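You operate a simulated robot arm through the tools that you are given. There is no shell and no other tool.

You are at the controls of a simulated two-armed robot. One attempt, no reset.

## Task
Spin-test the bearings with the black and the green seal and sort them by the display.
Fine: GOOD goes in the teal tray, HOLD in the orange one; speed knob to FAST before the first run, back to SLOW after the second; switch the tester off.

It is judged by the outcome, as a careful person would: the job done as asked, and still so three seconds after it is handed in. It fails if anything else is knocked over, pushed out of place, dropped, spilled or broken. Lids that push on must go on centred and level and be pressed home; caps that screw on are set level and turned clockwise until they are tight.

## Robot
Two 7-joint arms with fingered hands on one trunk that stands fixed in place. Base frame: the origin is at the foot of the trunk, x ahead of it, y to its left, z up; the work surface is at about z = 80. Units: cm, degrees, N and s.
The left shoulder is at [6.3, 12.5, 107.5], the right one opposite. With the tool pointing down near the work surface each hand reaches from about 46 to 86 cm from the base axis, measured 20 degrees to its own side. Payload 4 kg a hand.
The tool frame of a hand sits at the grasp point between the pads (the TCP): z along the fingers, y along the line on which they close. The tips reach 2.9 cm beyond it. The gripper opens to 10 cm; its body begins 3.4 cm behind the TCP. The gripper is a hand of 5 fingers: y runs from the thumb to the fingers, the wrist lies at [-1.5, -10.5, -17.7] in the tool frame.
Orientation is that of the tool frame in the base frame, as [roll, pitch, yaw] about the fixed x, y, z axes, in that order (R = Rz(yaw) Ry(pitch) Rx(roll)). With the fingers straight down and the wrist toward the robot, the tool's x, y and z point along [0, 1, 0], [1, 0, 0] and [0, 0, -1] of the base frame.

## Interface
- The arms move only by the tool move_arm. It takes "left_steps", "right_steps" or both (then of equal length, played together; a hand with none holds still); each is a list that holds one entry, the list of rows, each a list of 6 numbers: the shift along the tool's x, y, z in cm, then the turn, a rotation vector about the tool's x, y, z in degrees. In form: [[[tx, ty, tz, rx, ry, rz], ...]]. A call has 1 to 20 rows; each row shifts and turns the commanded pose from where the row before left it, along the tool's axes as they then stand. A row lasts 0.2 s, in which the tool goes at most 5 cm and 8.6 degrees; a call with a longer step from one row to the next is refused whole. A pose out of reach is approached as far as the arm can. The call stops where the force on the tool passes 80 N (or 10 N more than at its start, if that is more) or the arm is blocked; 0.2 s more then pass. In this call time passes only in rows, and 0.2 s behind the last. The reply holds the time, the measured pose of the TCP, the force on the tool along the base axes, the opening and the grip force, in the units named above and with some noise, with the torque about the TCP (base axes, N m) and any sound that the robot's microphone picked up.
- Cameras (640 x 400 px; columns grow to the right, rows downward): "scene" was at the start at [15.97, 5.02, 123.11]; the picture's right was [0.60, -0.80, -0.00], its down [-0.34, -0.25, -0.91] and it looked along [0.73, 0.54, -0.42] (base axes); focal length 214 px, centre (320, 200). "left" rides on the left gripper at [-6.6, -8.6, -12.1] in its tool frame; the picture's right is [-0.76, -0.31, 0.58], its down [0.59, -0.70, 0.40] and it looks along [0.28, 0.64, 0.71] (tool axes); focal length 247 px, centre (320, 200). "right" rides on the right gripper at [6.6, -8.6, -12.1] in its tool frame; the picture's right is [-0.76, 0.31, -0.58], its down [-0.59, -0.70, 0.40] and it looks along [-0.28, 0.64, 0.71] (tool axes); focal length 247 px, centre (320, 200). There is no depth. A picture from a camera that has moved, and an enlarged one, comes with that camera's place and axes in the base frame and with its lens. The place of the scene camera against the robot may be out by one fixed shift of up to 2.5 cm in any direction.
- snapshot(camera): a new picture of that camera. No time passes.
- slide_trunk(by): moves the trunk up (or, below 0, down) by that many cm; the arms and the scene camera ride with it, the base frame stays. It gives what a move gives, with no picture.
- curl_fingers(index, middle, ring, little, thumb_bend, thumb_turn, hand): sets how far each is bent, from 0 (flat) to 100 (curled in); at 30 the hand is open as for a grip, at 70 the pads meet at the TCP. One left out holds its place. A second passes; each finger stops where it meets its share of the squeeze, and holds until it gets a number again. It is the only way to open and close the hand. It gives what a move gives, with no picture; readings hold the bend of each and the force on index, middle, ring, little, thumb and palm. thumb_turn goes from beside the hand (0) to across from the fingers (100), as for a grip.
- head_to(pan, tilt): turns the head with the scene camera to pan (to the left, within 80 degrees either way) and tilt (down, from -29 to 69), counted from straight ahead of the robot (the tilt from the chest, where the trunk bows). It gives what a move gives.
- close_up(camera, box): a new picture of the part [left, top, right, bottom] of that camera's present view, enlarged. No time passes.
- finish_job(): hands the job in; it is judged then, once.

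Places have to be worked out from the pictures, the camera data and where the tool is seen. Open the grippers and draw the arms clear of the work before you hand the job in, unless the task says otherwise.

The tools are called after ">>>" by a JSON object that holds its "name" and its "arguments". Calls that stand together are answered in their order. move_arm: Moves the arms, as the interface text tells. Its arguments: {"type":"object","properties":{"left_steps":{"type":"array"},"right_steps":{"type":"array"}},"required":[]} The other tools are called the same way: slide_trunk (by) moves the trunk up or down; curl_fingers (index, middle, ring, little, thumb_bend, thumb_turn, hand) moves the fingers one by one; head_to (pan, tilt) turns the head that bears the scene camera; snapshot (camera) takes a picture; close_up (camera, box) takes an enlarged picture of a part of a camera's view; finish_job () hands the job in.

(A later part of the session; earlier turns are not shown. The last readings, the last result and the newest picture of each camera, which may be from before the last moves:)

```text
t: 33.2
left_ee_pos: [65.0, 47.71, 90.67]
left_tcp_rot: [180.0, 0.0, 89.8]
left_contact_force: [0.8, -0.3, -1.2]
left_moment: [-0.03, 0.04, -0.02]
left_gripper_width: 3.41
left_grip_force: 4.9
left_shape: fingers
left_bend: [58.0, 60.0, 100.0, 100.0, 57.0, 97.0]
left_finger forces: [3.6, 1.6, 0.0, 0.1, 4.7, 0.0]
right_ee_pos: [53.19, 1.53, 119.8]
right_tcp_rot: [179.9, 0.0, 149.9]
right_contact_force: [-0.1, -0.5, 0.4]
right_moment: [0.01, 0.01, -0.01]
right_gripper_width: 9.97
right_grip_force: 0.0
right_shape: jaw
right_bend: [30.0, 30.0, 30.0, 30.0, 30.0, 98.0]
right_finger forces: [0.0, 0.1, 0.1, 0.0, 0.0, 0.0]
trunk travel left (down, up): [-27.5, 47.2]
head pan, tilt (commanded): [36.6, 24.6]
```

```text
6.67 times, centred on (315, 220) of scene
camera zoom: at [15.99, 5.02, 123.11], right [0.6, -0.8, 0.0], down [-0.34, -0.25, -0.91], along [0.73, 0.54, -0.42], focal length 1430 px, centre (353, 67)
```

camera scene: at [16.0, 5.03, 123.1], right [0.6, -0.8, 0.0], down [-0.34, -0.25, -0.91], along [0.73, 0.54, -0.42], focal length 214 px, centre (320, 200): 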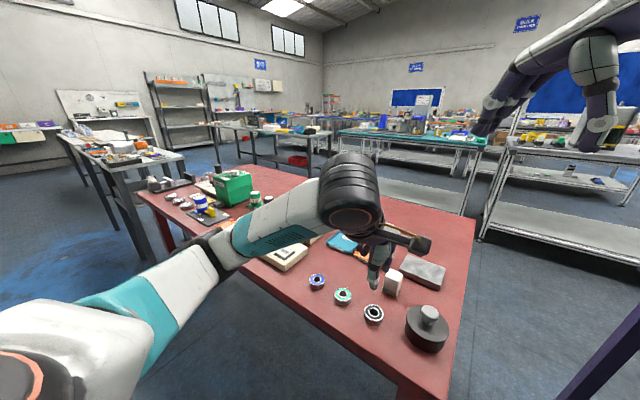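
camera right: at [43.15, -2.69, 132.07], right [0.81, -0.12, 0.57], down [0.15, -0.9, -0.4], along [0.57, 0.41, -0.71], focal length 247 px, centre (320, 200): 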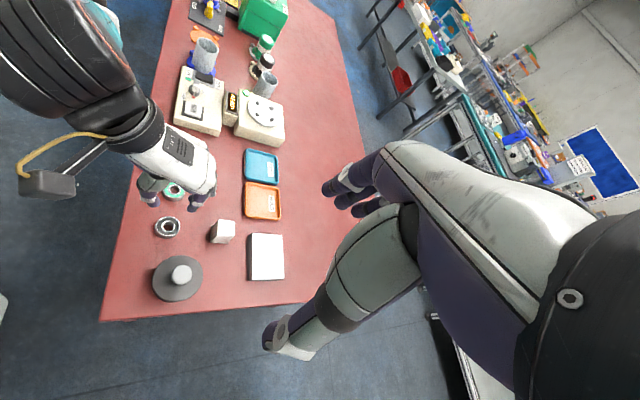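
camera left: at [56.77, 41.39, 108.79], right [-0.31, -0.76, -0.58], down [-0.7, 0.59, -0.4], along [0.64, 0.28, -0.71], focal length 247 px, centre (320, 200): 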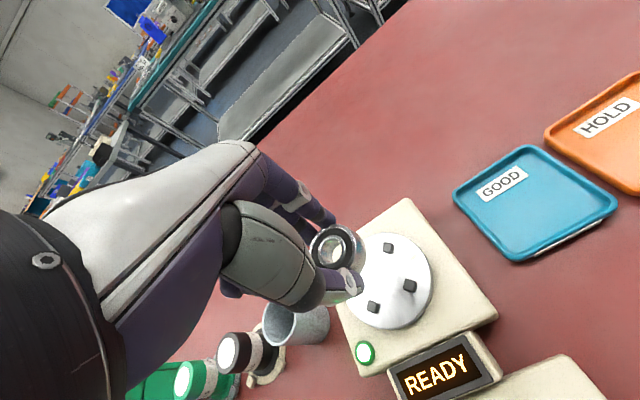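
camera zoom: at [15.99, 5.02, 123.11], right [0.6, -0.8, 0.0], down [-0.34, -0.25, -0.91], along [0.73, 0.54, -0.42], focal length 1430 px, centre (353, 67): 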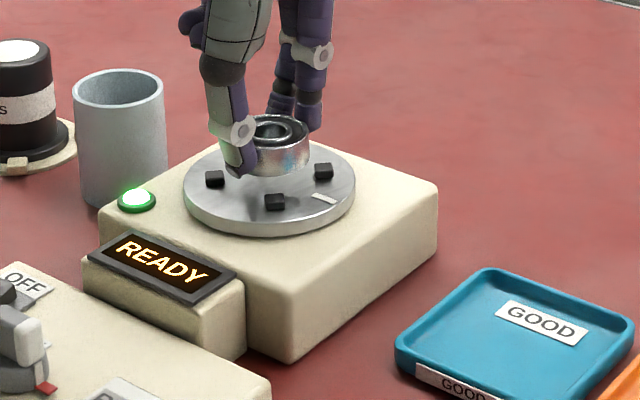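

The cameras agree the bearing sits slightly short of centre (roughly 0.2 cm in x, 0.3 cm in y). I apply that correction and lower 0.6 cm so the remaining parallax is small, then look again.

>>> {"name": "move_arm", "arguments": {"left_steps": [[[0.3, 0.2, 0, 0, 0, 0], [0, 0, 0.6, 0, 0, 0], [0, 0, 0, 0, 0, 0]]]}}

>>> {"name": "close_up", "arguments": {"camera": "left", "box": [300, 190, 400, 290]}}

>>> {"name": "close_up", "arguments": {"camera": "right", "box": [245, 85, 285, 125]}}

>>> {"name": "close_up", "arguments": {"camera": "scene", "box": [290, 200, 335, 240]}}

```text
t: 34.0
left_ee_pos: [65.11, 48.21, 89.89]
left_tcp_rot: [180.0, 0.0, 89.9]
left_contact_force: [-0.6, -0.4, -0.5]
left_moment: [0.0, 0.01, 0.0]
left_gripper_width: 3.46
left_grip_force: 5.1
left_shape: fingers
left_bend: [58.0, 60.0, 100.0, 100.0, 57.0, 97.0]
left_finger forces: [3.3, 1.6, 0.0, 0.0, 4.8, 0.0]
right_ee_pos: [53.19, 1.39, 119.81]
right_tcp_rot: [-180.0, -0.1, 149.7]
right_contact_force: [0.4, 0.8, -0.5]
right_moment: [0.01, -0.03, 0.02]
right_gripper_width: 10.0
right_grip_force: 0.0
right_shape: jaw
right_bend: [30.0, 30.0, 30.0, 30.0, 30.0, 98.0]
right_finger forces: [0.1, 0.0, 0.1, 0.0, 0.0, 0.0]
trunk travel left (down, up): [-27.5, 47.2]
head pan, tilt (commanded): [36.6, 24.6]
```

```text
4.00 times, centred on (350, 240) of left
camera zoom: at [56.57, 41.64, 101.95], right [-0.31, -0.76, -0.58], down [-0.7, 0.59, -0.4], along [0.64, 0.28, -0.71], focal length 988 px, centre (200, 40)
```

zoom: 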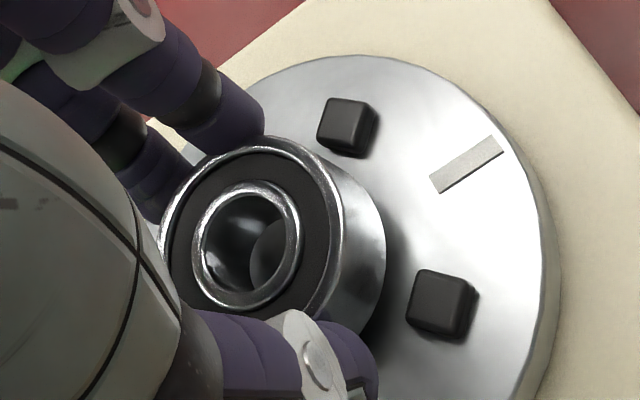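

```text
10.00 times, centred on (265, 105) of right
camera zoom: at [43.14, -2.68, 132.07], right [0.81, -0.12, 0.57], down [0.16, -0.9, -0.4], along [0.57, 0.41, -0.71], focal length 2470 px, centre (870, 1150)
```

zoom: 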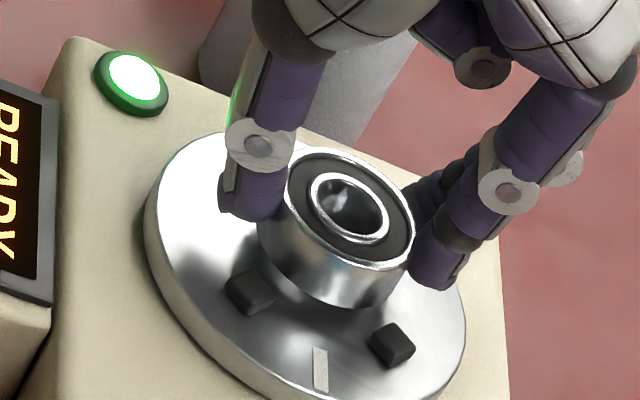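

```text
10.00 times, centred on (312, 220) of scene
camera zoom: at [15.99, 5.02, 123.1], right [0.6, -0.8, 0.0], down [-0.34, -0.25, -0.91], along [0.73, 0.54, -0.42], focal length 2145 px, centre (395, 0)
```

zoom: 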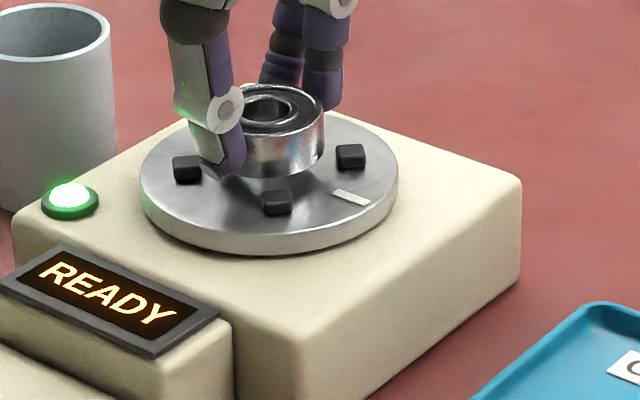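

All three views put the bearing roughly centred in x and about 0.25 cm short in y. I nudge +0.25 in y and lower in small steps, watching for early contact with a peg.

>>> {"name": "move_arm", "arguments": {"left_steps": [[[0.25, -0.05, 0, 0, 0, 0], [0, 0, 0.3, 0, 0, 0], [0, 0, 0.3, 0, 0, 0], [0, 0, 0, 0, 0, 0]]]}}

>>> {"name": "close_up", "arguments": {"camera": "left", "box": [300, 190, 400, 290]}}

>>> {"name": "close_up", "arguments": {"camera": "right", "box": [245, 85, 285, 125]}}

>>> {"name": "close_up", "arguments": {"camera": "scene", "box": [290, 200, 335, 240]}}

```text
t: 35.0
left_ee_pos: [65.0, 48.18, 89.3]
left_tcp_rot: [179.9, 0.0, 89.9]
left_contact_force: [1.5, 0.0, 1.0]
left_moment: [0.07, -0.1, -0.02]
left_gripper_width: 3.42
left_grip_force: 6.5
left_shape: fingers
left_bend: [58.0, 60.0, 100.0, 100.0, 57.0, 97.0]
left_finger forces: [3.5, 3.8, 0.1, 0.0, 4.8, 0.0]
right_ee_pos: [53.1, 1.32, 119.94]
right_tcp_rot: [180.0, -0.1, 149.6]
right_contact_force: [-0.2, 0.1, -0.1]
right_moment: [-0.02, 0.03, 0.02]
right_gripper_width: 10.02
right_grip_force: 0.0
right_shape: jaw
right_bend: [30.0, 30.0, 30.0, 30.0, 30.0, 98.0]
right_finger forces: [0.1, 0.0, 0.0, 0.0, 0.0, 0.1]
trunk travel left (down, up): [-27.5, 47.2]
head pan, tilt (commanded): [36.6, 24.6]
```

```text
4.00 times, centred on (350, 240) of left
camera zoom: at [56.37, 41.69, 101.35], right [-0.31, -0.76, -0.58], down [-0.7, 0.59, -0.4], along [0.64, 0.28, -0.71], focal length 988 px, centre (200, 40)
```

zoom: 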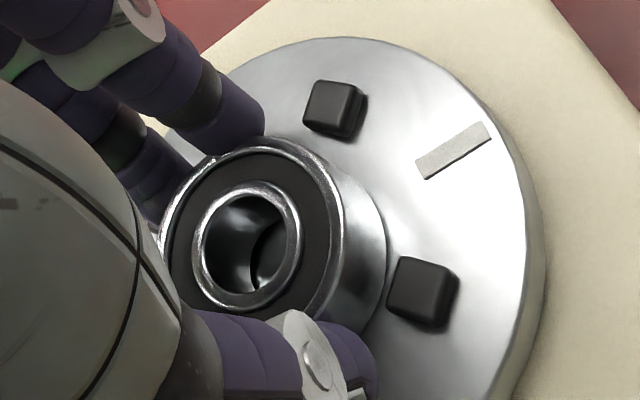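

```text
10.00 times, centred on (265, 105) of right
camera zoom: at [43.01, -2.79, 132.1], right [0.81, -0.12, 0.58], down [0.15, -0.9, -0.4], along [0.57, 0.41, -0.71], focal length 2470 px, centre (870, 1150)
```

zoom: 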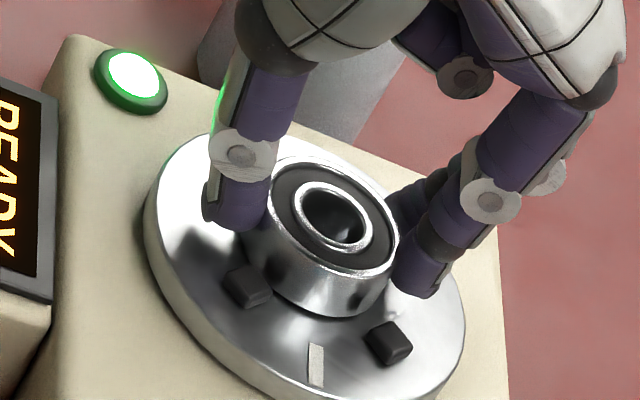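

```text
10.00 times, centred on (312, 220) of scene
camera zoom: at [15.88, 4.97, 123.12], right [0.59, -0.8, 0.0], down [-0.34, -0.25, -0.91], along [0.73, 0.54, -0.42], focal length 2145 px, centre (395, 0)
```

zoom: 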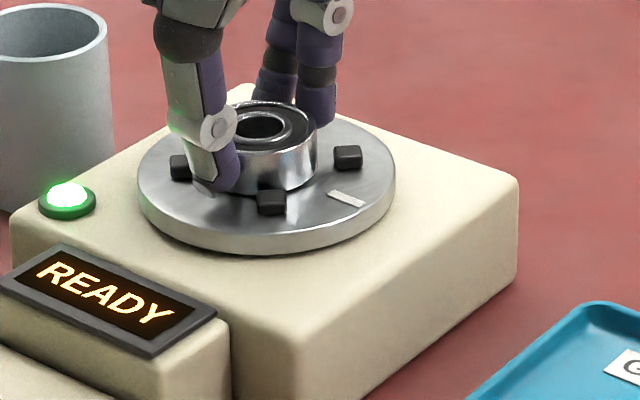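

The bearing's lower edge now appears inside the pegs, centred within about 0.1 cm; the middle finger feels a bit more force. I lower a further 0.3 cm in tiny steps and watch the forces.

>>> {"name": "move_arm", "arguments": {"left_steps": [[[0, 0, 0.15, 0, 0, 0], [0, 0, 0.15, 0, 0, 0], [0, 0, 0, 0, 0, 0]]]}}

>>> {"name": "close_up", "arguments": {"camera": "left", "box": [300, 190, 400, 290]}}

>>> {"name": "close_up", "arguments": {"camera": "right", "box": [245, 85, 285, 125]}}

>>> {"name": "close_up", "arguments": {"camera": "scene", "box": [290, 200, 335, 240]}}

```text
t: 35.8
left_ee_pos: [64.94, 48.17, 89.26]
left_tcp_rot: [179.6, -0.1, 90.1]
left_contact_force: [1.2, 3.1, 17.3]
left_moment: [0.23, -0.31, 0.01]
left_gripper_width: 3.44
left_grip_force: 12.8
left_shape: fingers
left_bend: [59.0, 60.0, 100.0, 100.0, 57.0, 97.0]
left_finger forces: [3.2, 18.0, 0.0, 0.0, 5.5, 0.0]
right_ee_pos: [53.0, 1.37, 119.85]
right_tcp_rot: [179.9, -0.1, 149.7]
right_contact_force: [0.5, -0.1, 0.1]
right_moment: [0.01, -0.04, -0.02]
right_gripper_width: 10.03
right_grip_force: 0.0
right_shape: jaw
right_bend: [30.0, 30.0, 30.0, 30.0, 30.0, 98.0]
right_finger forces: [0.0, 0.1, 0.0, 0.1, 0.0, 0.0]
trunk travel left (down, up): [-27.5, 47.2]
head pan, tilt (commanded): [36.6, 24.6]
```

```text
4.00 times, centred on (350, 240) of left
camera zoom: at [56.39, 41.71, 101.2], right [-0.3, -0.76, -0.58], down [-0.7, 0.59, -0.4], along [0.65, 0.28, -0.71], focal length 988 px, centre (200, 40)
```

zoom: 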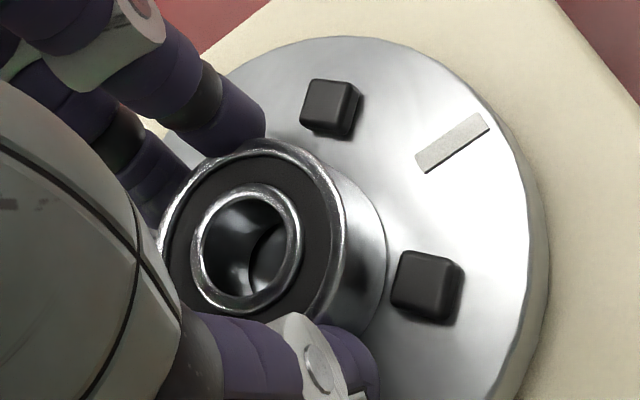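

```text
10.00 times, centred on (265, 105) of right
camera zoom: at [42.98, -2.84, 132.16], right [0.81, -0.12, 0.58], down [0.15, -0.9, -0.4], along [0.57, 0.41, -0.71], focal length 2470 px, centre (870, 1150)
```

zoom: 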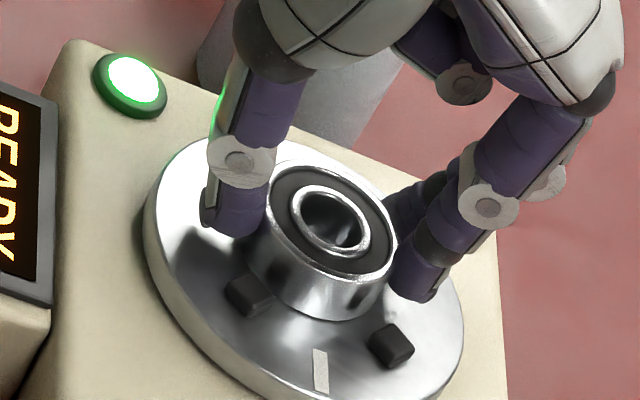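

```text
10.00 times, centred on (312, 220) of scene
camera zoom: at [15.85, 4.92, 123.15], right [0.6, -0.8, 0.0], down [-0.33, -0.25, -0.91], along [0.73, 0.54, -0.42], focal length 2145 px, centre (395, 0)
```

zoom: 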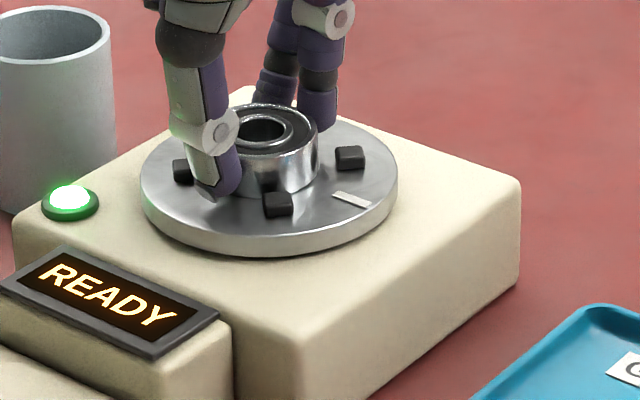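

The extra force is the middle fingertip resting on the far-left peg; the bearing's bottom is already below the peg tops with only a couple of millimetres to go. I back off 0.15 cm to unload it and open the fingers evenly to set it down.

>>> {"name": "move_arm", "arguments": {"left_steps": [[[0, 0, -0.15, 0, 0, 0], [0, 0, 0, 0, 0, 0]]]}}

>>> {"name": "curl_fingers", "arguments": {"hand": "left", "index": 52, "middle": 54, "thumb_bend": 51}}

>>> {"name": "close_up", "arguments": {"camera": "left", "box": [300, 190, 400, 290]}}

>>> {"name": "close_up", "arguments": {"camera": "right", "box": [245, 85, 285, 125]}}

>>> {"name": "close_up", "arguments": {"camera": "scene", "box": [290, 200, 335, 240]}}

```text
t: 36.4
left_ee_pos: [65.14, 48.26, 89.22]
left_tcp_rot: [179.9, 0.0, 90.0]
left_contact_force: [3.0, 2.9, 16.8]
left_moment: [0.25, -0.38, 0.05]
left_gripper_width: 3.44
left_grip_force: 13.8
left_shape: fingers
left_bend: [59.0, 59.0, 100.0, 100.0, 57.0, 97.0]
left_finger forces: [3.4, 18.6, 0.0, 0.0, 5.2, 0.0]
right_ee_pos: [53.06, 1.35, 119.96]
right_tcp_rot: [180.0, -0.2, 149.7]
right_contact_force: [0.0, -0.2, 0.9]
right_moment: [0.0, 0.02, 0.01]
right_gripper_width: 9.99
right_grip_force: 0.2
right_shape: jaw
right_bend: [30.0, 30.0, 30.0, 30.0, 30.0, 98.0]
right_finger forces: [0.1, 0.0, 0.0, 0.1, 0.0, 0.0]
trunk travel left (down, up): [-27.5, 47.2]
head pan, tilt (commanded): [36.6, 24.6]
```

```text
t: 37.4
left_ee_pos: [65.07, 48.23, 89.01]
left_tcp_rot: [180.0, -0.1, 89.9]
left_contact_force: [-1.0, -0.7, 14.5]
left_moment: [0.15, -0.27, 0.0]
left_gripper_width: 4.61
left_grip_force: 7.0
left_shape: fingers
left_bend: [52.0, 56.0, 100.0, 100.0, 51.0, 97.0]
left_finger forces: [0.1, 14.4, 0.0, 0.0, 0.0, 0.0]
right_ee_pos: [52.99, 1.41, 119.95]
right_tcp_rot: [179.8, -0.1, 149.8]
right_contact_force: [0.0, -0.3, 0.2]
right_moment: [0.0, 0.03, -0.01]
right_gripper_width: 10.01
right_grip_force: 0.1
right_shape: jaw
right_bend: [30.0, 30.0, 30.0, 30.0, 30.0, 98.0]
right_finger forces: [0.1, 0.0, 0.0, 0.1, 0.1, 0.0]
trunk travel left (down, up): [-27.5, 47.2]
head pan, tilt (commanded): [36.6, 24.6]
```

```text
4.00 times, centred on (350, 240) of left
camera zoom: at [56.39, 41.66, 101.18], right [-0.31, -0.76, -0.58], down [-0.7, 0.59, -0.4], along [0.64, 0.28, -0.71], focal length 988 px, centre (200, 40)
```

zoom: 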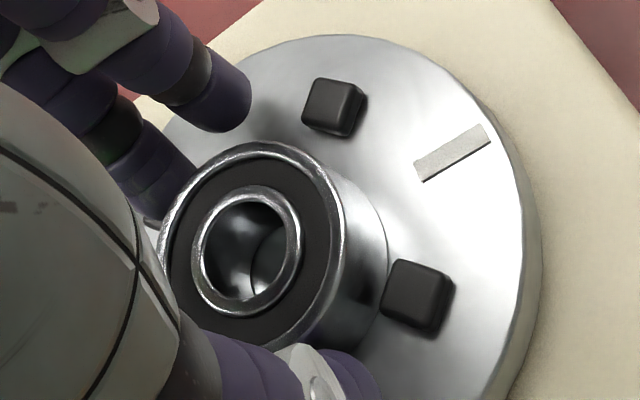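

```text
10.00 times, centred on (265, 105) of right
camera zoom: at [42.97, -2.81, 132.13], right [0.81, -0.12, 0.58], down [0.16, -0.9, -0.4], along [0.57, 0.41, -0.71], focal length 2470 px, centre (870, 1150)
```

zoom: 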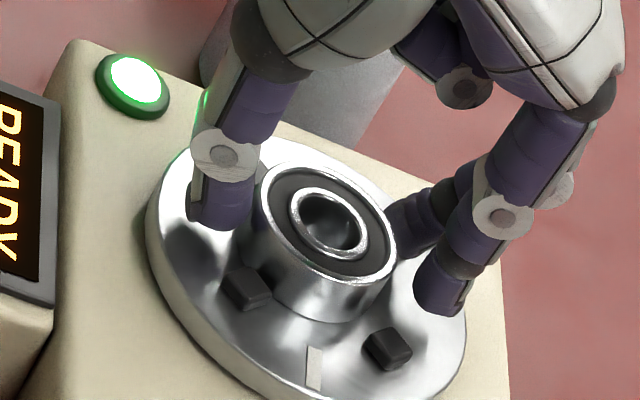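

```text
10.00 times, centred on (312, 220) of scene
camera zoom: at [15.84, 4.91, 123.13], right [0.6, -0.8, 0.0], down [-0.33, -0.25, -0.91], along [0.73, 0.54, -0.42], focal length 2145 px, centre (395, 0)
```

zoom: 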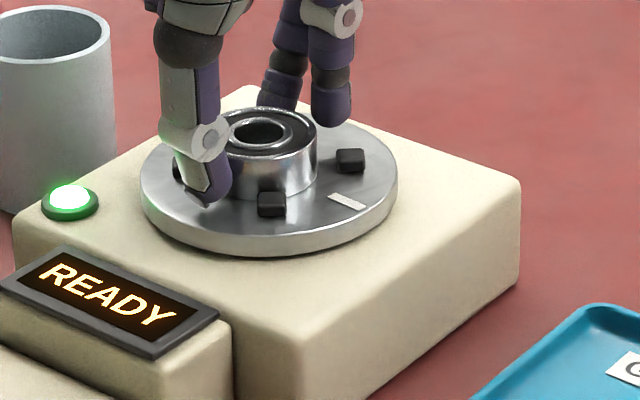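

Index and thumb are clear and the bearing sits down level between the pegs; only the middle fingertip still leans on its peg. I raise the hand straight up slowly.

>>> {"name": "move_arm", "arguments": {"left_steps": [[[0, 0, -0.3, 0, 0, 0], [0, 0, -0.4, 0, 0, 0], [0, 0, -0.5, 0, 0, 0], [0, 0, 0, 0, 0, 0]]]}}

>>> {"name": "close_up", "arguments": {"camera": "right", "box": [245, 85, 285, 125]}}

>>> {"name": "close_up", "arguments": {"camera": "scene", "box": [290, 200, 335, 240]}}

```text
t: 38.4
left_ee_pos: [65.06, 48.37, 90.17]
left_tcp_rot: [-179.9, 0.1, 89.9]
left_contact_force: [0.2, -0.5, -0.1]
left_moment: [-0.01, -0.02, -0.02]
left_gripper_width: 4.6
left_grip_force: 0.0
left_shape: fingers
left_bend: [52.0, 54.0, 100.0, 100.0, 51.0, 97.0]
left_finger forces: [0.1, 0.0, 0.1, 0.0, 0.1, 0.0]
right_ee_pos: [53.14, 1.48, 119.87]
right_tcp_rot: [179.9, -0.1, 149.8]
right_contact_force: [0.1, -1.1, -0.3]
right_moment: [0.0, -0.02, -0.02]
right_gripper_width: 10.0
right_grip_force: 0.1
right_shape: jaw
right_bend: [30.0, 30.0, 30.0, 30.0, 30.0, 98.0]
right_finger forces: [0.1, 0.0, 0.1, 0.0, 0.0, 0.1]
trunk travel left (down, up): [-27.5, 47.2]
head pan, tilt (commanded): [36.6, 24.6]
```

```text
10.00 times, centred on (265, 105) of right
camera zoom: at [43.14, -2.69, 132.07], right [0.81, -0.12, 0.57], down [0.15, -0.9, -0.4], along [0.57, 0.41, -0.71], focal length 2470 px, centre (870, 1150)
```

zoom: 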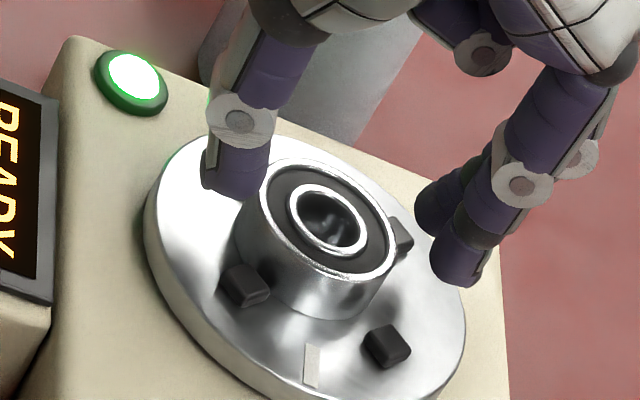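

```text
10.00 times, centred on (312, 220) of scene
camera zoom: at [15.99, 5.02, 123.1], right [0.6, -0.8, 0.0], down [-0.34, -0.25, -0.91], along [0.73, 0.54, -0.42], focal length 2145 px, centre (395, 0)
```

zoom: 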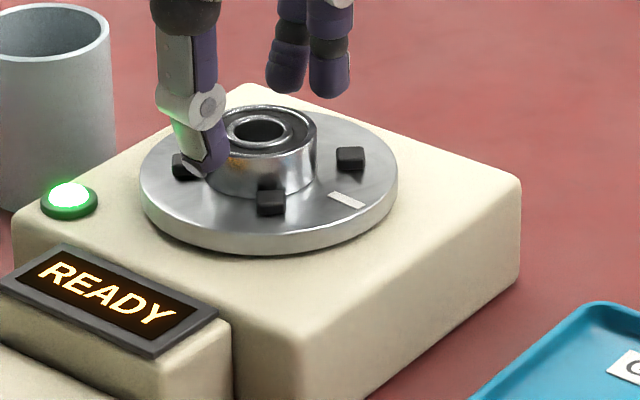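

The bearing lies flat inside the four pegs. I open a bit wider, rise, and go toward RUN, turning the hand to yaw 180 so the tucked fingers stay clear of the knob while the index alone presses.

>>> {"name": "curl_fingers", "arguments": {"hand": "left", "index": 47, "middle": 47, "thumb_bend": 47}}

>>> {"name": "move_arm", "arguments": {"left_steps": [[[0, 0, -1, 0, 0, 0], [0, 0, -2, 0, 0, 0], [0, 0, -3.5, 0, 0, 0], [0, 0, -3.5, 0, 0, 0], [-1.78, -4.27, 0, 0, 0, 0], [-1.78, -4.27, 0, 0, 0, 0], [-1.78, -4.27, 0, 0, 0, 0], [-1.78, -4.27, 0, 0, 0, 0], [0, 0, 0, 0, 0, -8.2], [0, 0, 0, 0, 0, -8.2], [0, 0, 0, 0, 0, -8.2], [0, 0, 0, 0, 0, -8.2], [0, 0, 0, 0, 0, -8.2], [0, 0, 0, 0, 0, -8.2], [0, 0, 0, 0, 0, -8.2], [0, 0, 0, 0, 0, -8.2], [0, 0, 0, 0, 0, -8.2], [0, 0, 0, 0, 0, -8.2]]]}}

>>> {"name": "curl_fingers", "arguments": {"hand": "left", "index": 62, "middle": 100, "thumb_bend": 40}}

>>> {"name": "snapshot", "arguments": {"camera": "left"}}

>>> {"name": "close_up", "arguments": {"camera": "right", "box": [165, 50, 305, 150]}}

```text
t: 39.4
left_ee_pos: [65.08, 48.16, 90.24]
left_tcp_rot: [-180.0, 0.1, 89.9]
left_contact_force: [-0.9, -1.1, -0.7]
left_moment: [0.01, 0.02, -0.01]
left_gripper_width: 5.71
left_grip_force: 0.1
left_shape: fingers
left_bend: [47.0, 47.0, 100.0, 100.0, 47.0, 97.0]
left_finger forces: [0.0, 0.0, 0.1, 0.0, 0.1, 0.0]
right_ee_pos: [53.11, 1.49, 119.8]
right_tcp_rot: [180.0, -0.1, 149.8]
right_contact_force: [-0.4, -0.2, -1.0]
right_moment: [-0.01, -0.02, 0.01]
right_gripper_width: 9.97
right_grip_force: 0.1
right_shape: jaw
right_bend: [30.0, 30.0, 30.0, 30.0, 30.0, 98.0]
right_finger forces: [0.1, 0.0, 0.0, 0.1, 0.1, 0.1]
trunk travel left (down, up): [-27.5, 47.2]
head pan, tilt (commanded): [36.6, 24.6]
```

```text
t: 43.2
left_ee_pos: [47.9, 41.08, 100.29]
left_tcp_rot: [180.0, -0.1, 172.1]
left_contact_force: [-0.6, -0.4, 0.2]
left_moment: [0.02, -0.04, -0.03]
left_gripper_width: 5.74
left_grip_force: 0.0
left_shape: fingers
left_bend: [47.0, 47.0, 100.0, 100.0, 47.0, 98.0]
left_finger forces: [0.0, 0.0, 0.0, 0.0, 0.0, 0.1]
right_ee_pos: [53.12, 1.3, 119.83]
right_tcp_rot: [179.9, -0.3, 149.8]
right_contact_force: [0.5, -0.3, -1.3]
right_moment: [0.01, -0.05, 0.01]
right_gripper_width: 9.97
right_grip_force: 0.1
right_shape: jaw
right_bend: [30.0, 30.0, 30.0, 30.0, 30.0, 98.0]
right_finger forces: [0.0, 0.0, 0.0, 0.1, 0.1, 0.0]
trunk travel left (down, up): [-27.5, 47.2]
head pan, tilt (commanded): [36.6, 24.6]
```

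```text
t: 44.2
left_ee_pos: [48.0, 41.2, 100.42]
left_tcp_rot: [-180.0, 0.0, 171.8]
left_contact_force: [0.9, -0.1, -0.6]
left_moment: [0.01, -0.01, 0.03]
left_gripper_width: 4.8
left_grip_force: 0.1
left_shape: fingers
left_bend: [62.0, 100.0, 100.0, 100.0, 40.0, 98.0]
left_finger forces: [0.0, 0.0, 0.0, 0.0, 0.0, 0.0]
right_ee_pos: [53.07, 1.38, 119.94]
right_tcp_rot: [180.0, -0.1, 149.7]
right_contact_force: [0.3, 0.3, -0.6]
right_moment: [-0.05, 0.01, 0.02]
right_gripper_width: 9.98
right_grip_force: 0.0
right_shape: jaw
right_bend: [30.0, 30.0, 30.0, 30.0, 30.0, 98.0]
right_finger forces: [0.0, 0.0, 0.1, 0.0, 0.0, 0.1]
trunk travel left (down, up): [-27.5, 47.2]
head pan, tilt (commanded): [36.6, 24.6]
```

```text
taken
camera left: at [53.23, 31.79, 112.35], right [0.71, -0.41, -0.58], down [-0.68, -0.61, -0.4], along [-0.19, 0.67, -0.71], focal length 247 px, centre (320, 200)
```

left: 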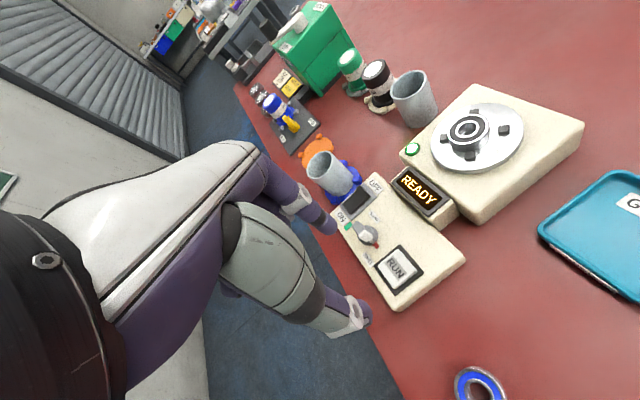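

```text
4.00 times, centred on (235, 100) of right
camera zoom: at [43.13, -2.71, 132.07], right [0.81, -0.12, 0.57], down [0.15, -0.9, -0.4], along [0.57, 0.41, -0.71], focal length 988 px, centre (660, 600)
```

zoom: 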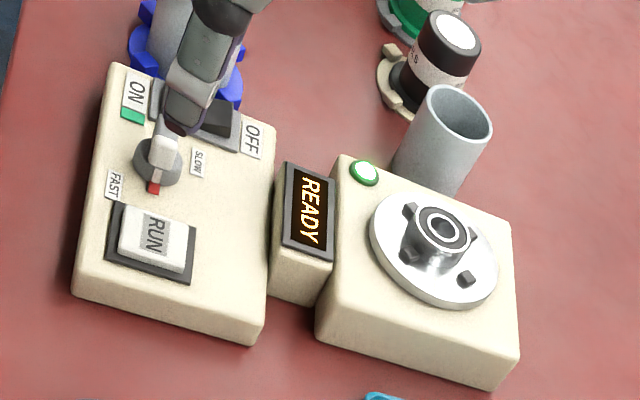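

The display still says READY and the pointer is at FAST. I zoom in to verify the bearing's seat and to see the index fingertip relative to RUN.

>>> {"name": "close_up", "arguments": {"camera": "left", "box": [420, 80, 540, 190]}}

>>> {"name": "close_up", "arguments": {"camera": "left", "box": [290, 170, 450, 330]}}

>>> {"name": "close_up", "arguments": {"camera": "scene", "box": [240, 190, 340, 280]}}

```text
3.64 times, centred on (480, 135) of left
camera zoom: at [53.23, 31.79, 112.35], right [0.71, -0.41, -0.58], down [-0.68, -0.61, -0.4], along [-0.19, 0.67, -0.71], focal length 898 px, centre (-262, 436)
```

zoom: 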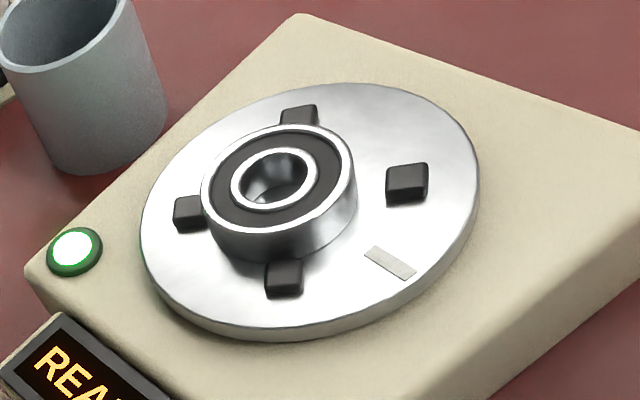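

```text
2.50 times, centred on (370, 250) of left
camera zoom: at [53.23, 31.79, 112.35], right [0.71, -0.41, -0.58], down [-0.68, -0.61, -0.4], along [-0.19, 0.67, -0.71], focal length 617 px, centre (195, 75)
```

zoom: 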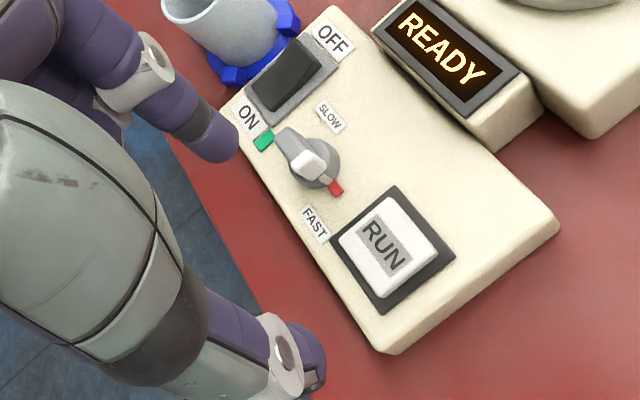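

```text
4.44 times, centred on (290, 235) of scene
camera zoom: at [15.99, 5.01, 123.1], right [0.6, -0.8, 0.0], down [-0.34, -0.25, -0.91], along [0.73, 0.54, -0.42], focal length 953 px, centre (453, 44)
```

zoom: 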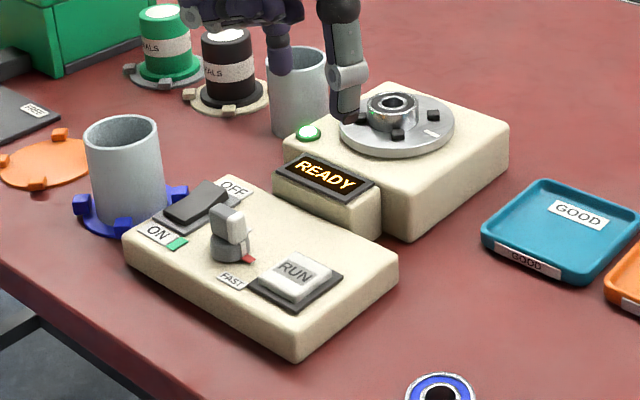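

In this view the bearing looks pushed toward the near-left pegs, so I need a careful look at whether it sits flat inside the nest before running.

>>> {"name": "close_up", "arguments": {"camera": "left", "box": [440, 95, 510, 165]}}

>>> {"name": "close_up", "arguments": {"camera": "right", "box": [250, 90, 290, 130]}}

>>> {"name": "close_up", "arguments": {"camera": "scene", "box": [313, 205, 345, 231]}}

```text
5.71 times, centred on (475, 130) of left
camera zoom: at [53.23, 31.79, 112.35], right [0.71, -0.41, -0.58], down [-0.68, -0.61, -0.4], along [-0.19, 0.67, -0.71], focal length 1411 px, centre (-566, 600)
```

zoom: 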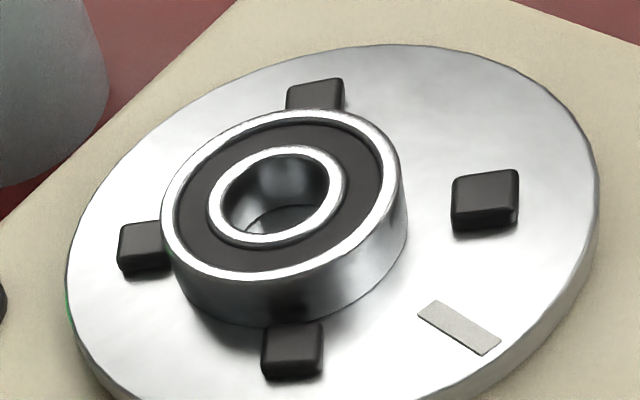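

```text
10.00 times, centred on (270, 110) of right
camera zoom: at [43.13, -2.71, 132.07], right [0.81, -0.12, 0.57], down [0.15, -0.9, -0.4], along [0.57, 0.41, -0.71], focal length 2470 px, centre (820, 1100)
```

zoom: 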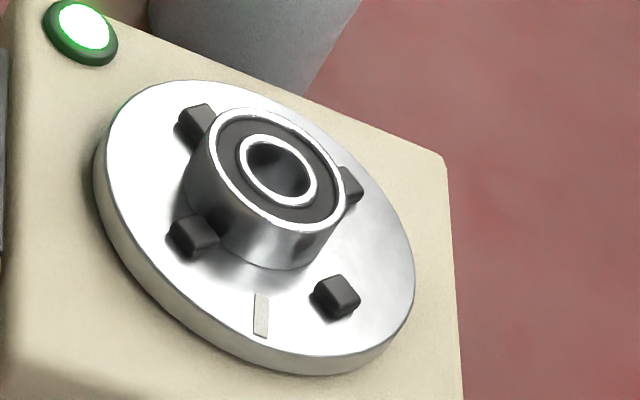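

```text
15.38 times, centred on (329, 218) of scene
camera zoom: at [15.99, 5.01, 123.1], right [0.6, -0.8, 0.0], down [-0.34, -0.25, -0.91], along [0.73, 0.54, -0.42], focal length 3300 px, centre (182, -77)
```

zoom: 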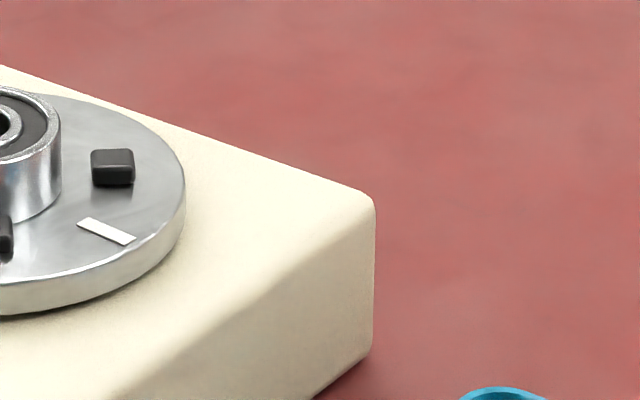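

Triangulating shows the bearing top 1.1 cm above the peg tops, so it is flat on the plate inside the pegs with a small, harmless offset. The index tip hangs above RUN's centre, so I descend to just above the button.

>>> {"name": "move_arm", "arguments": {"left_steps": [[[0, 0, 3, 0, 0, 0], [0, 0, 3, 0, 0, 0], [0, 0, 3, 0, 0, 0], [0, 0, 2, 0, 0, 0], [0, 0, 1, 0, 0, 0]]]}}

>>> {"name": "close_up", "arguments": {"camera": "left", "box": [280, 160, 440, 320]}}

>>> {"name": "close_up", "arguments": {"camera": "scene", "box": [240, 200, 320, 270]}}

>>> {"name": "close_up", "arguments": {"camera": "right", "box": [165, 60, 245, 140]}}

```text
t: 45.4
left_ee_pos: [48.04, 41.17, 88.25]
left_tcp_rot: [-180.0, 0.0, 172.0]
left_contact_force: [-0.5, 0.4, 0.1]
left_moment: [-0.02, 0.02, 0.05]
left_gripper_width: 4.79
left_grip_force: 0.0
left_shape: fingers
left_bend: [62.0, 100.0, 100.0, 100.0, 40.0, 98.0]
left_finger forces: [0.0, 0.0, 0.1, 0.1, 0.0, 0.1]
right_ee_pos: [53.25, 1.54, 119.92]
right_tcp_rot: [-180.0, -0.1, 149.9]
right_contact_force: [0.9, 0.8, 0.4]
right_moment: [0.03, 0.04, 0.0]
right_gripper_width: 9.99
right_grip_force: 0.0
right_shape: jaw
right_bend: [30.0, 30.0, 30.0, 30.0, 30.0, 98.0]
right_finger forces: [0.0, 0.1, 0.0, 0.0, 0.0, 0.0]
trunk travel left (down, up): [-27.5, 47.2]
head pan, tilt (commanded): [36.6, 24.6]
```

```text
2.50 times, centred on (360, 240) of left
camera zoom: at [53.36, 31.84, 100.32], right [0.71, -0.41, -0.58], down [-0.68, -0.61, -0.4], along [-0.19, 0.67, -0.71], focal length 617 px, centre (220, 100)
```

zoom: 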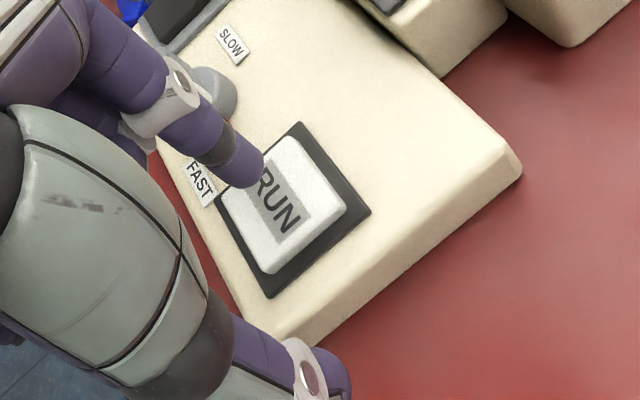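

```text
5.71 times, centred on (280, 235) of scene
camera zoom: at [15.99, 5.01, 123.11], right [0.6, -0.8, 0.0], down [-0.34, -0.25, -0.91], along [0.73, 0.54, -0.42], focal length 1226 px, centre (549, 0)
```

zoom: 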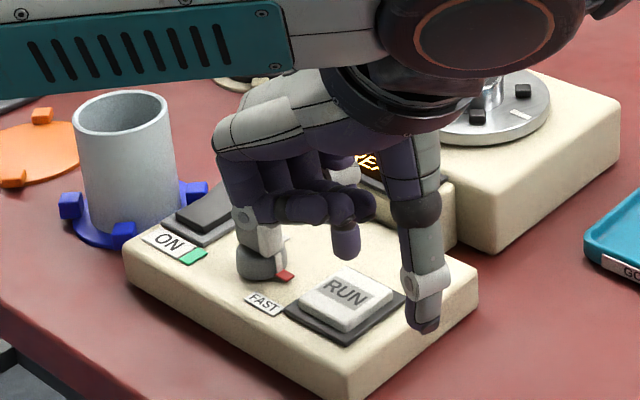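

```text
5.00 times, centred on (205, 100) of right
camera zoom: at [43.14, -2.7, 132.07], right [0.81, -0.12, 0.57], down [0.15, -0.9, -0.4], along [0.57, 0.41, -0.71], focal length 1235 px, centre (895, 700)
```

zoom: 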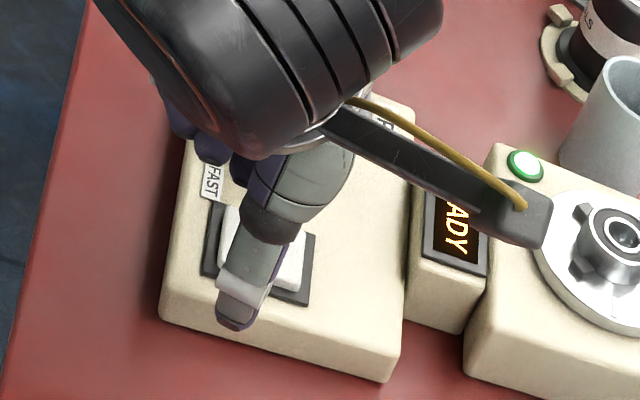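

The fingertip is 0.3–0.4 cm off the button's centre and the thumb hangs low near the box edge. I swing the thumb out and shift to centre the index.

>>> {"name": "curl_fingers", "arguments": {"hand": "left", "thumb_bend": 5}}

>>> {"name": "move_arm", "arguments": {"left_steps": [[[0.2, -0.33, 0, 0, 0, 0], [0, 0, 0.8, 0, 0, 0], [0, 0, 0, 0, 0, 0]]]}}

>>> {"name": "close_up", "arguments": {"camera": "left", "box": [280, 160, 440, 320]}}

>>> {"name": "close_up", "arguments": {"camera": "scene", "box": [240, 200, 320, 270]}}

```text
t: 46.4
left_ee_pos: [48.17, 41.14, 88.29]
left_tcp_rot: [180.0, -0.1, 171.9]
left_contact_force: [0.3, 0.0, 0.1]
left_moment: [-0.01, 0.03, 0.01]
left_gripper_width: 6.83
left_grip_force: 0.0
left_shape: fingers
left_bend: [62.0, 100.0, 100.0, 100.0, 5.0, 98.0]
left_finger forces: [0.0, 0.1, 0.0, 0.0, 0.0, 0.0]
right_ee_pos: [53.21, 1.47, 119.8]
right_tcp_rot: [-180.0, -0.2, 149.9]
right_contact_force: [-0.1, 0.4, -0.3]
right_moment: [0.0, 0.0, 0.0]
right_gripper_width: 10.01
right_grip_force: 0.0
right_shape: jaw
right_bend: [30.0, 30.0, 30.0, 30.0, 30.0, 98.0]
right_finger forces: [0.0, 0.1, 0.1, 0.0, 0.1, 0.1]
trunk travel left (down, up): [-27.5, 47.2]
head pan, tilt (commanded): [36.6, 24.6]
```

```text
t: 47.2
left_ee_pos: [47.74, 40.88, 87.34]
left_tcp_rot: [-179.9, 0.0, 172.0]
left_contact_force: [-0.6, 0.1, -0.3]
left_moment: [0.02, -0.01, 0.02]
left_gripper_width: 6.84
left_grip_force: 0.0
left_shape: fingers
left_bend: [62.0, 100.0, 100.0, 100.0, 5.0, 98.0]
left_finger forces: [0.0, 0.0, 0.0, 0.0, 0.0, 0.0]
right_ee_pos: [53.15, 1.39, 119.86]
right_tcp_rot: [180.0, -0.1, 149.8]
right_contact_force: [-0.4, 0.5, 0.3]
right_moment: [0.02, 0.01, -0.01]
right_gripper_width: 10.02
right_grip_force: 0.0
right_shape: jaw
right_bend: [30.0, 30.0, 30.0, 30.0, 30.0, 98.0]
right_finger forces: [0.1, 0.1, 0.0, 0.1, 0.0, 0.1]
trunk travel left (down, up): [-27.5, 47.2]
head pan, tilt (commanded): [36.6, 24.6]
```

```text
2.50 times, centred on (360, 240) of left
camera zoom: at [53.03, 31.54, 99.39], right [0.71, -0.41, -0.58], down [-0.68, -0.61, -0.4], along [-0.19, 0.67, -0.71], focal length 617 px, centre (220, 100)
```

zoom: 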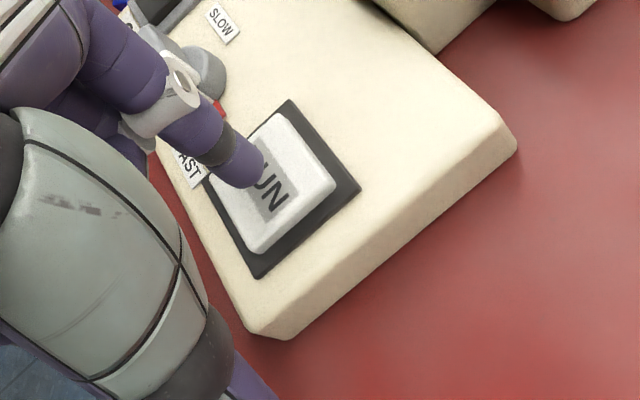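

```text
5.71 times, centred on (280, 235) of scene
camera zoom: at [15.98, 5.0, 123.11], right [0.6, -0.8, 0.0], down [-0.34, -0.25, -0.91], along [0.73, 0.54, -0.42], focal length 1226 px, centre (549, 0)
```

zoom: 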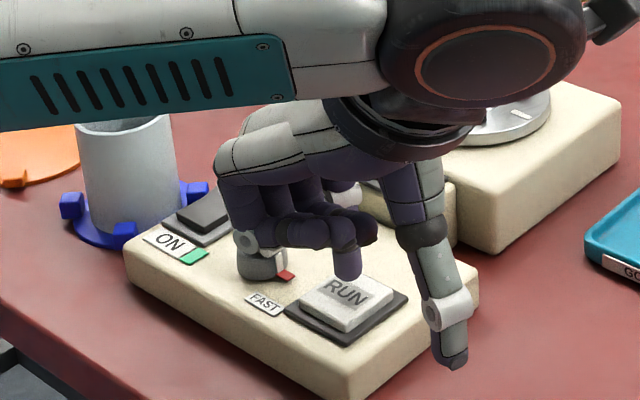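

The fingertip is now centred over RUN, about 0.8 cm above it. I press down in small steps.

>>> {"name": "move_arm", "arguments": {"left_steps": [[[0, 0, 0.4, 0, 0, 0], [0, 0, 0.3, 0, 0, 0], [0, 0, 0.2, 0, 0, 0], [0, 0, 0.2, 0, 0, 0]]]}}

>>> {"name": "close_up", "arguments": {"camera": "scene", "box": [240, 190, 340, 270]}}

>>> {"name": "close_up", "arguments": {"camera": "right", "box": [180, 60, 300, 140]}}

```text
t: 48.2
left_ee_pos: [47.56, 40.94, 86.29]
left_tcp_rot: [-180.0, 0.0, 172.0]
left_contact_force: [0.2, 0.8, 1.0]
left_moment: [-0.01, -0.04, 0.03]
left_gripper_width: 6.83
left_grip_force: 0.9
left_shape: fingers
left_bend: [62.0, 100.0, 100.0, 100.0, 5.0, 98.0]
left_finger forces: [1.0, 0.1, 0.0, 0.0, 0.1, 0.0]
right_ee_pos: [53.09, 1.42, 119.9]
right_tcp_rot: [179.9, -0.1, 149.8]
right_contact_force: [0.4, 0.0, -0.2]
right_moment: [0.01, 0.0, -0.04]
right_gripper_width: 10.0
right_grip_force: 0.1
right_shape: jaw
right_bend: [30.0, 30.0, 30.0, 30.0, 30.0, 98.0]
right_finger forces: [0.1, 0.0, 0.1, 0.1, 0.1, 0.1]
trunk travel left (down, up): [-27.5, 47.2]
head pan, tilt (commanded): [36.6, 24.6]
```

```text
5.00 times, centred on (290, 230) of scene
camera zoom: at [15.98, 5.01, 123.11], right [0.6, -0.8, 0.0], down [-0.34, -0.25, -0.91], along [0.73, 0.54, -0.42], focal length 1072 px, centre (470, 50)
```

zoom: 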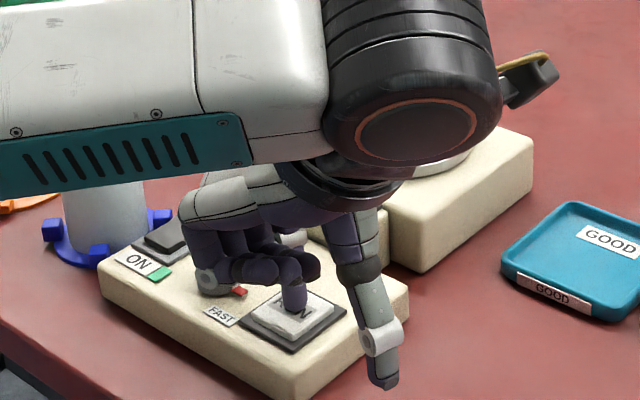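

```text
5.00 times, centred on (240, 100) of right
camera zoom: at [43.12, -2.7, 132.08], right [0.81, -0.12, 0.57], down [0.16, -0.9, -0.4], along [0.57, 0.41, -0.71], focal length 1235 px, centre (720, 700)
```

zoom: 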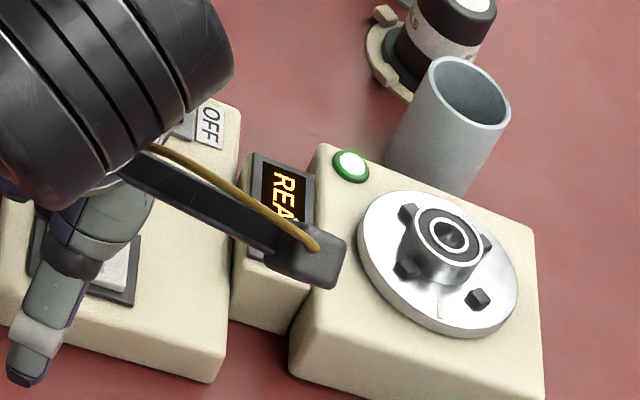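

The index touches RUN with 1 N and no click yet. Before pressing further, I check that the tucked fingers are not touching the knob.

>>> {"name": "close_up", "arguments": {"camera": "left", "box": [260, 120, 400, 260]}}

>>> {"name": "close_up", "arguments": {"camera": "scene", "box": [265, 220, 320, 265]}}

```text
2.86 times, centred on (330, 190) of left
camera zoom: at [52.97, 31.55, 98.38], right [0.71, -0.41, -0.58], down [-0.68, -0.61, -0.4], along [-0.19, 0.67, -0.71], focal length 706 px, centre (291, 229)
```

zoom: 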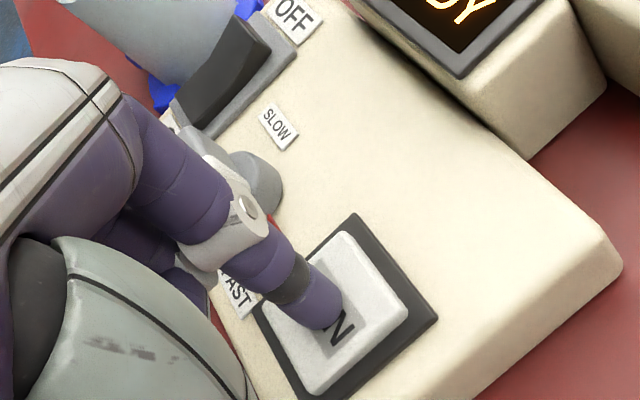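

```text
8.89 times, centred on (292, 242) of scene
camera zoom: at [15.98, 5.01, 123.11], right [0.6, -0.8, 0.0], down [-0.34, -0.25, -0.91], along [0.73, 0.54, -0.42], focal length 1906 px, centre (564, -178)
```

zoom: 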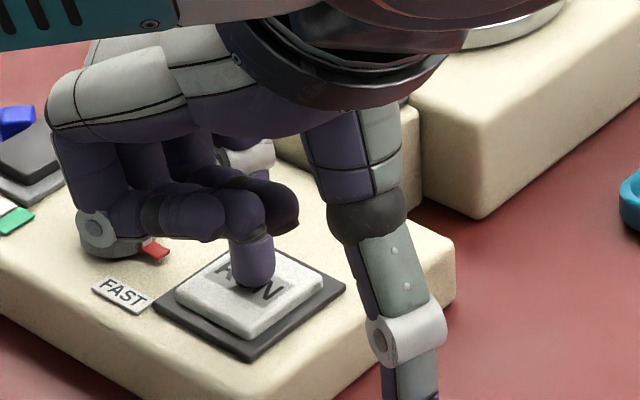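

The tucked knuckles sit about 4 cm nearer the robot than the knob, so they're clear. I press RUN further in small steps.

>>> {"name": "move_arm", "arguments": {"left_steps": [[[0, 0, 0.2, 0, 0, 0], [0, 0, 0.2, 0, 0, 0], [0, 0, 0.1, 0, 0, 0]]]}}

>>> {"name": "close_up", "arguments": {"camera": "left", "box": [260, 80, 480, 260]}}

>>> {"name": "close_up", "arguments": {"camera": "right", "box": [180, 60, 300, 140]}}

```text
t: 49.0
left_ee_pos: [47.72, 40.91, 85.95]
left_tcp_rot: [180.0, 0.1, 172.0]
left_contact_force: [1.2, 0.0, 6.9]
left_moment: [0.15, -0.16, 0.0]
left_gripper_width: 6.84
left_grip_force: 2.6
left_shape: fingers
left_bend: [62.0, 100.0, 100.0, 100.0, 5.0, 98.0]
left_finger forces: [6.9, 0.0, 0.1, 0.0, 0.0, 0.0]
right_ee_pos: [53.04, 1.41, 119.94]
right_tcp_rot: [-179.9, -0.1, 149.9]
right_contact_force: [-0.5, -0.5, -0.1]
right_moment: [-0.04, 0.0, -0.05]
right_gripper_width: 9.96
right_grip_force: 0.0
right_shape: jaw
right_bend: [30.0, 30.0, 30.0, 30.0, 30.0, 98.0]
right_finger forces: [0.0, 0.1, 0.1, 0.0, 0.0, 0.0]
trunk travel left (down, up): [-27.5, 47.2]
head pan, tilt (commanded): [36.6, 24.6]
heard: click
```

```text
2.22 times, centred on (370, 170) of left
camera zoom: at [52.93, 31.53, 98.0], right [0.71, -0.41, -0.58], down [-0.68, -0.61, -0.4], along [-0.19, 0.67, -0.71], focal length 549 px, centre (209, 267)
```

zoom: 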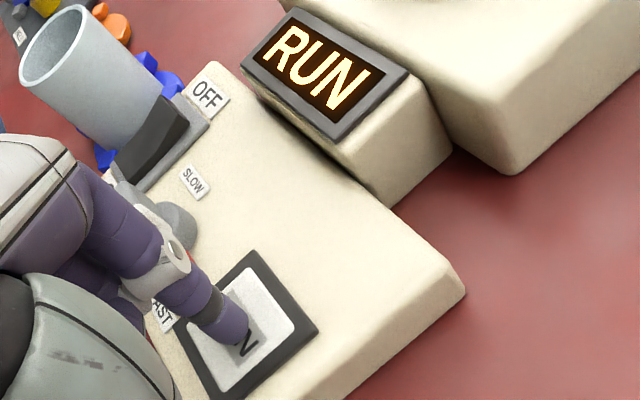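

```text
5.00 times, centred on (240, 100) of right
camera zoom: at [43.08, -2.73, 132.1], right [0.81, -0.12, 0.58], down [0.16, -0.9, -0.4], along [0.57, 0.41, -0.71], focal length 1235 px, centre (720, 700)
```

zoom: 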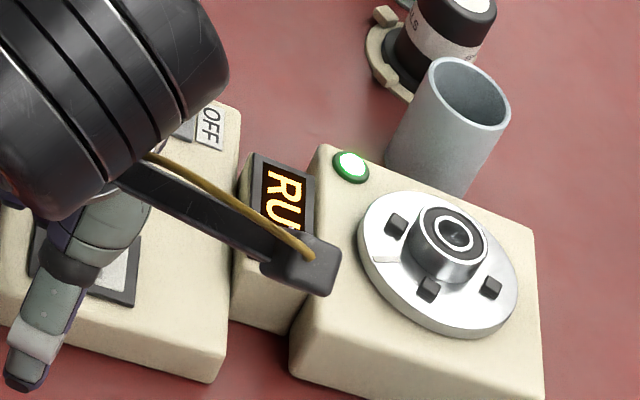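

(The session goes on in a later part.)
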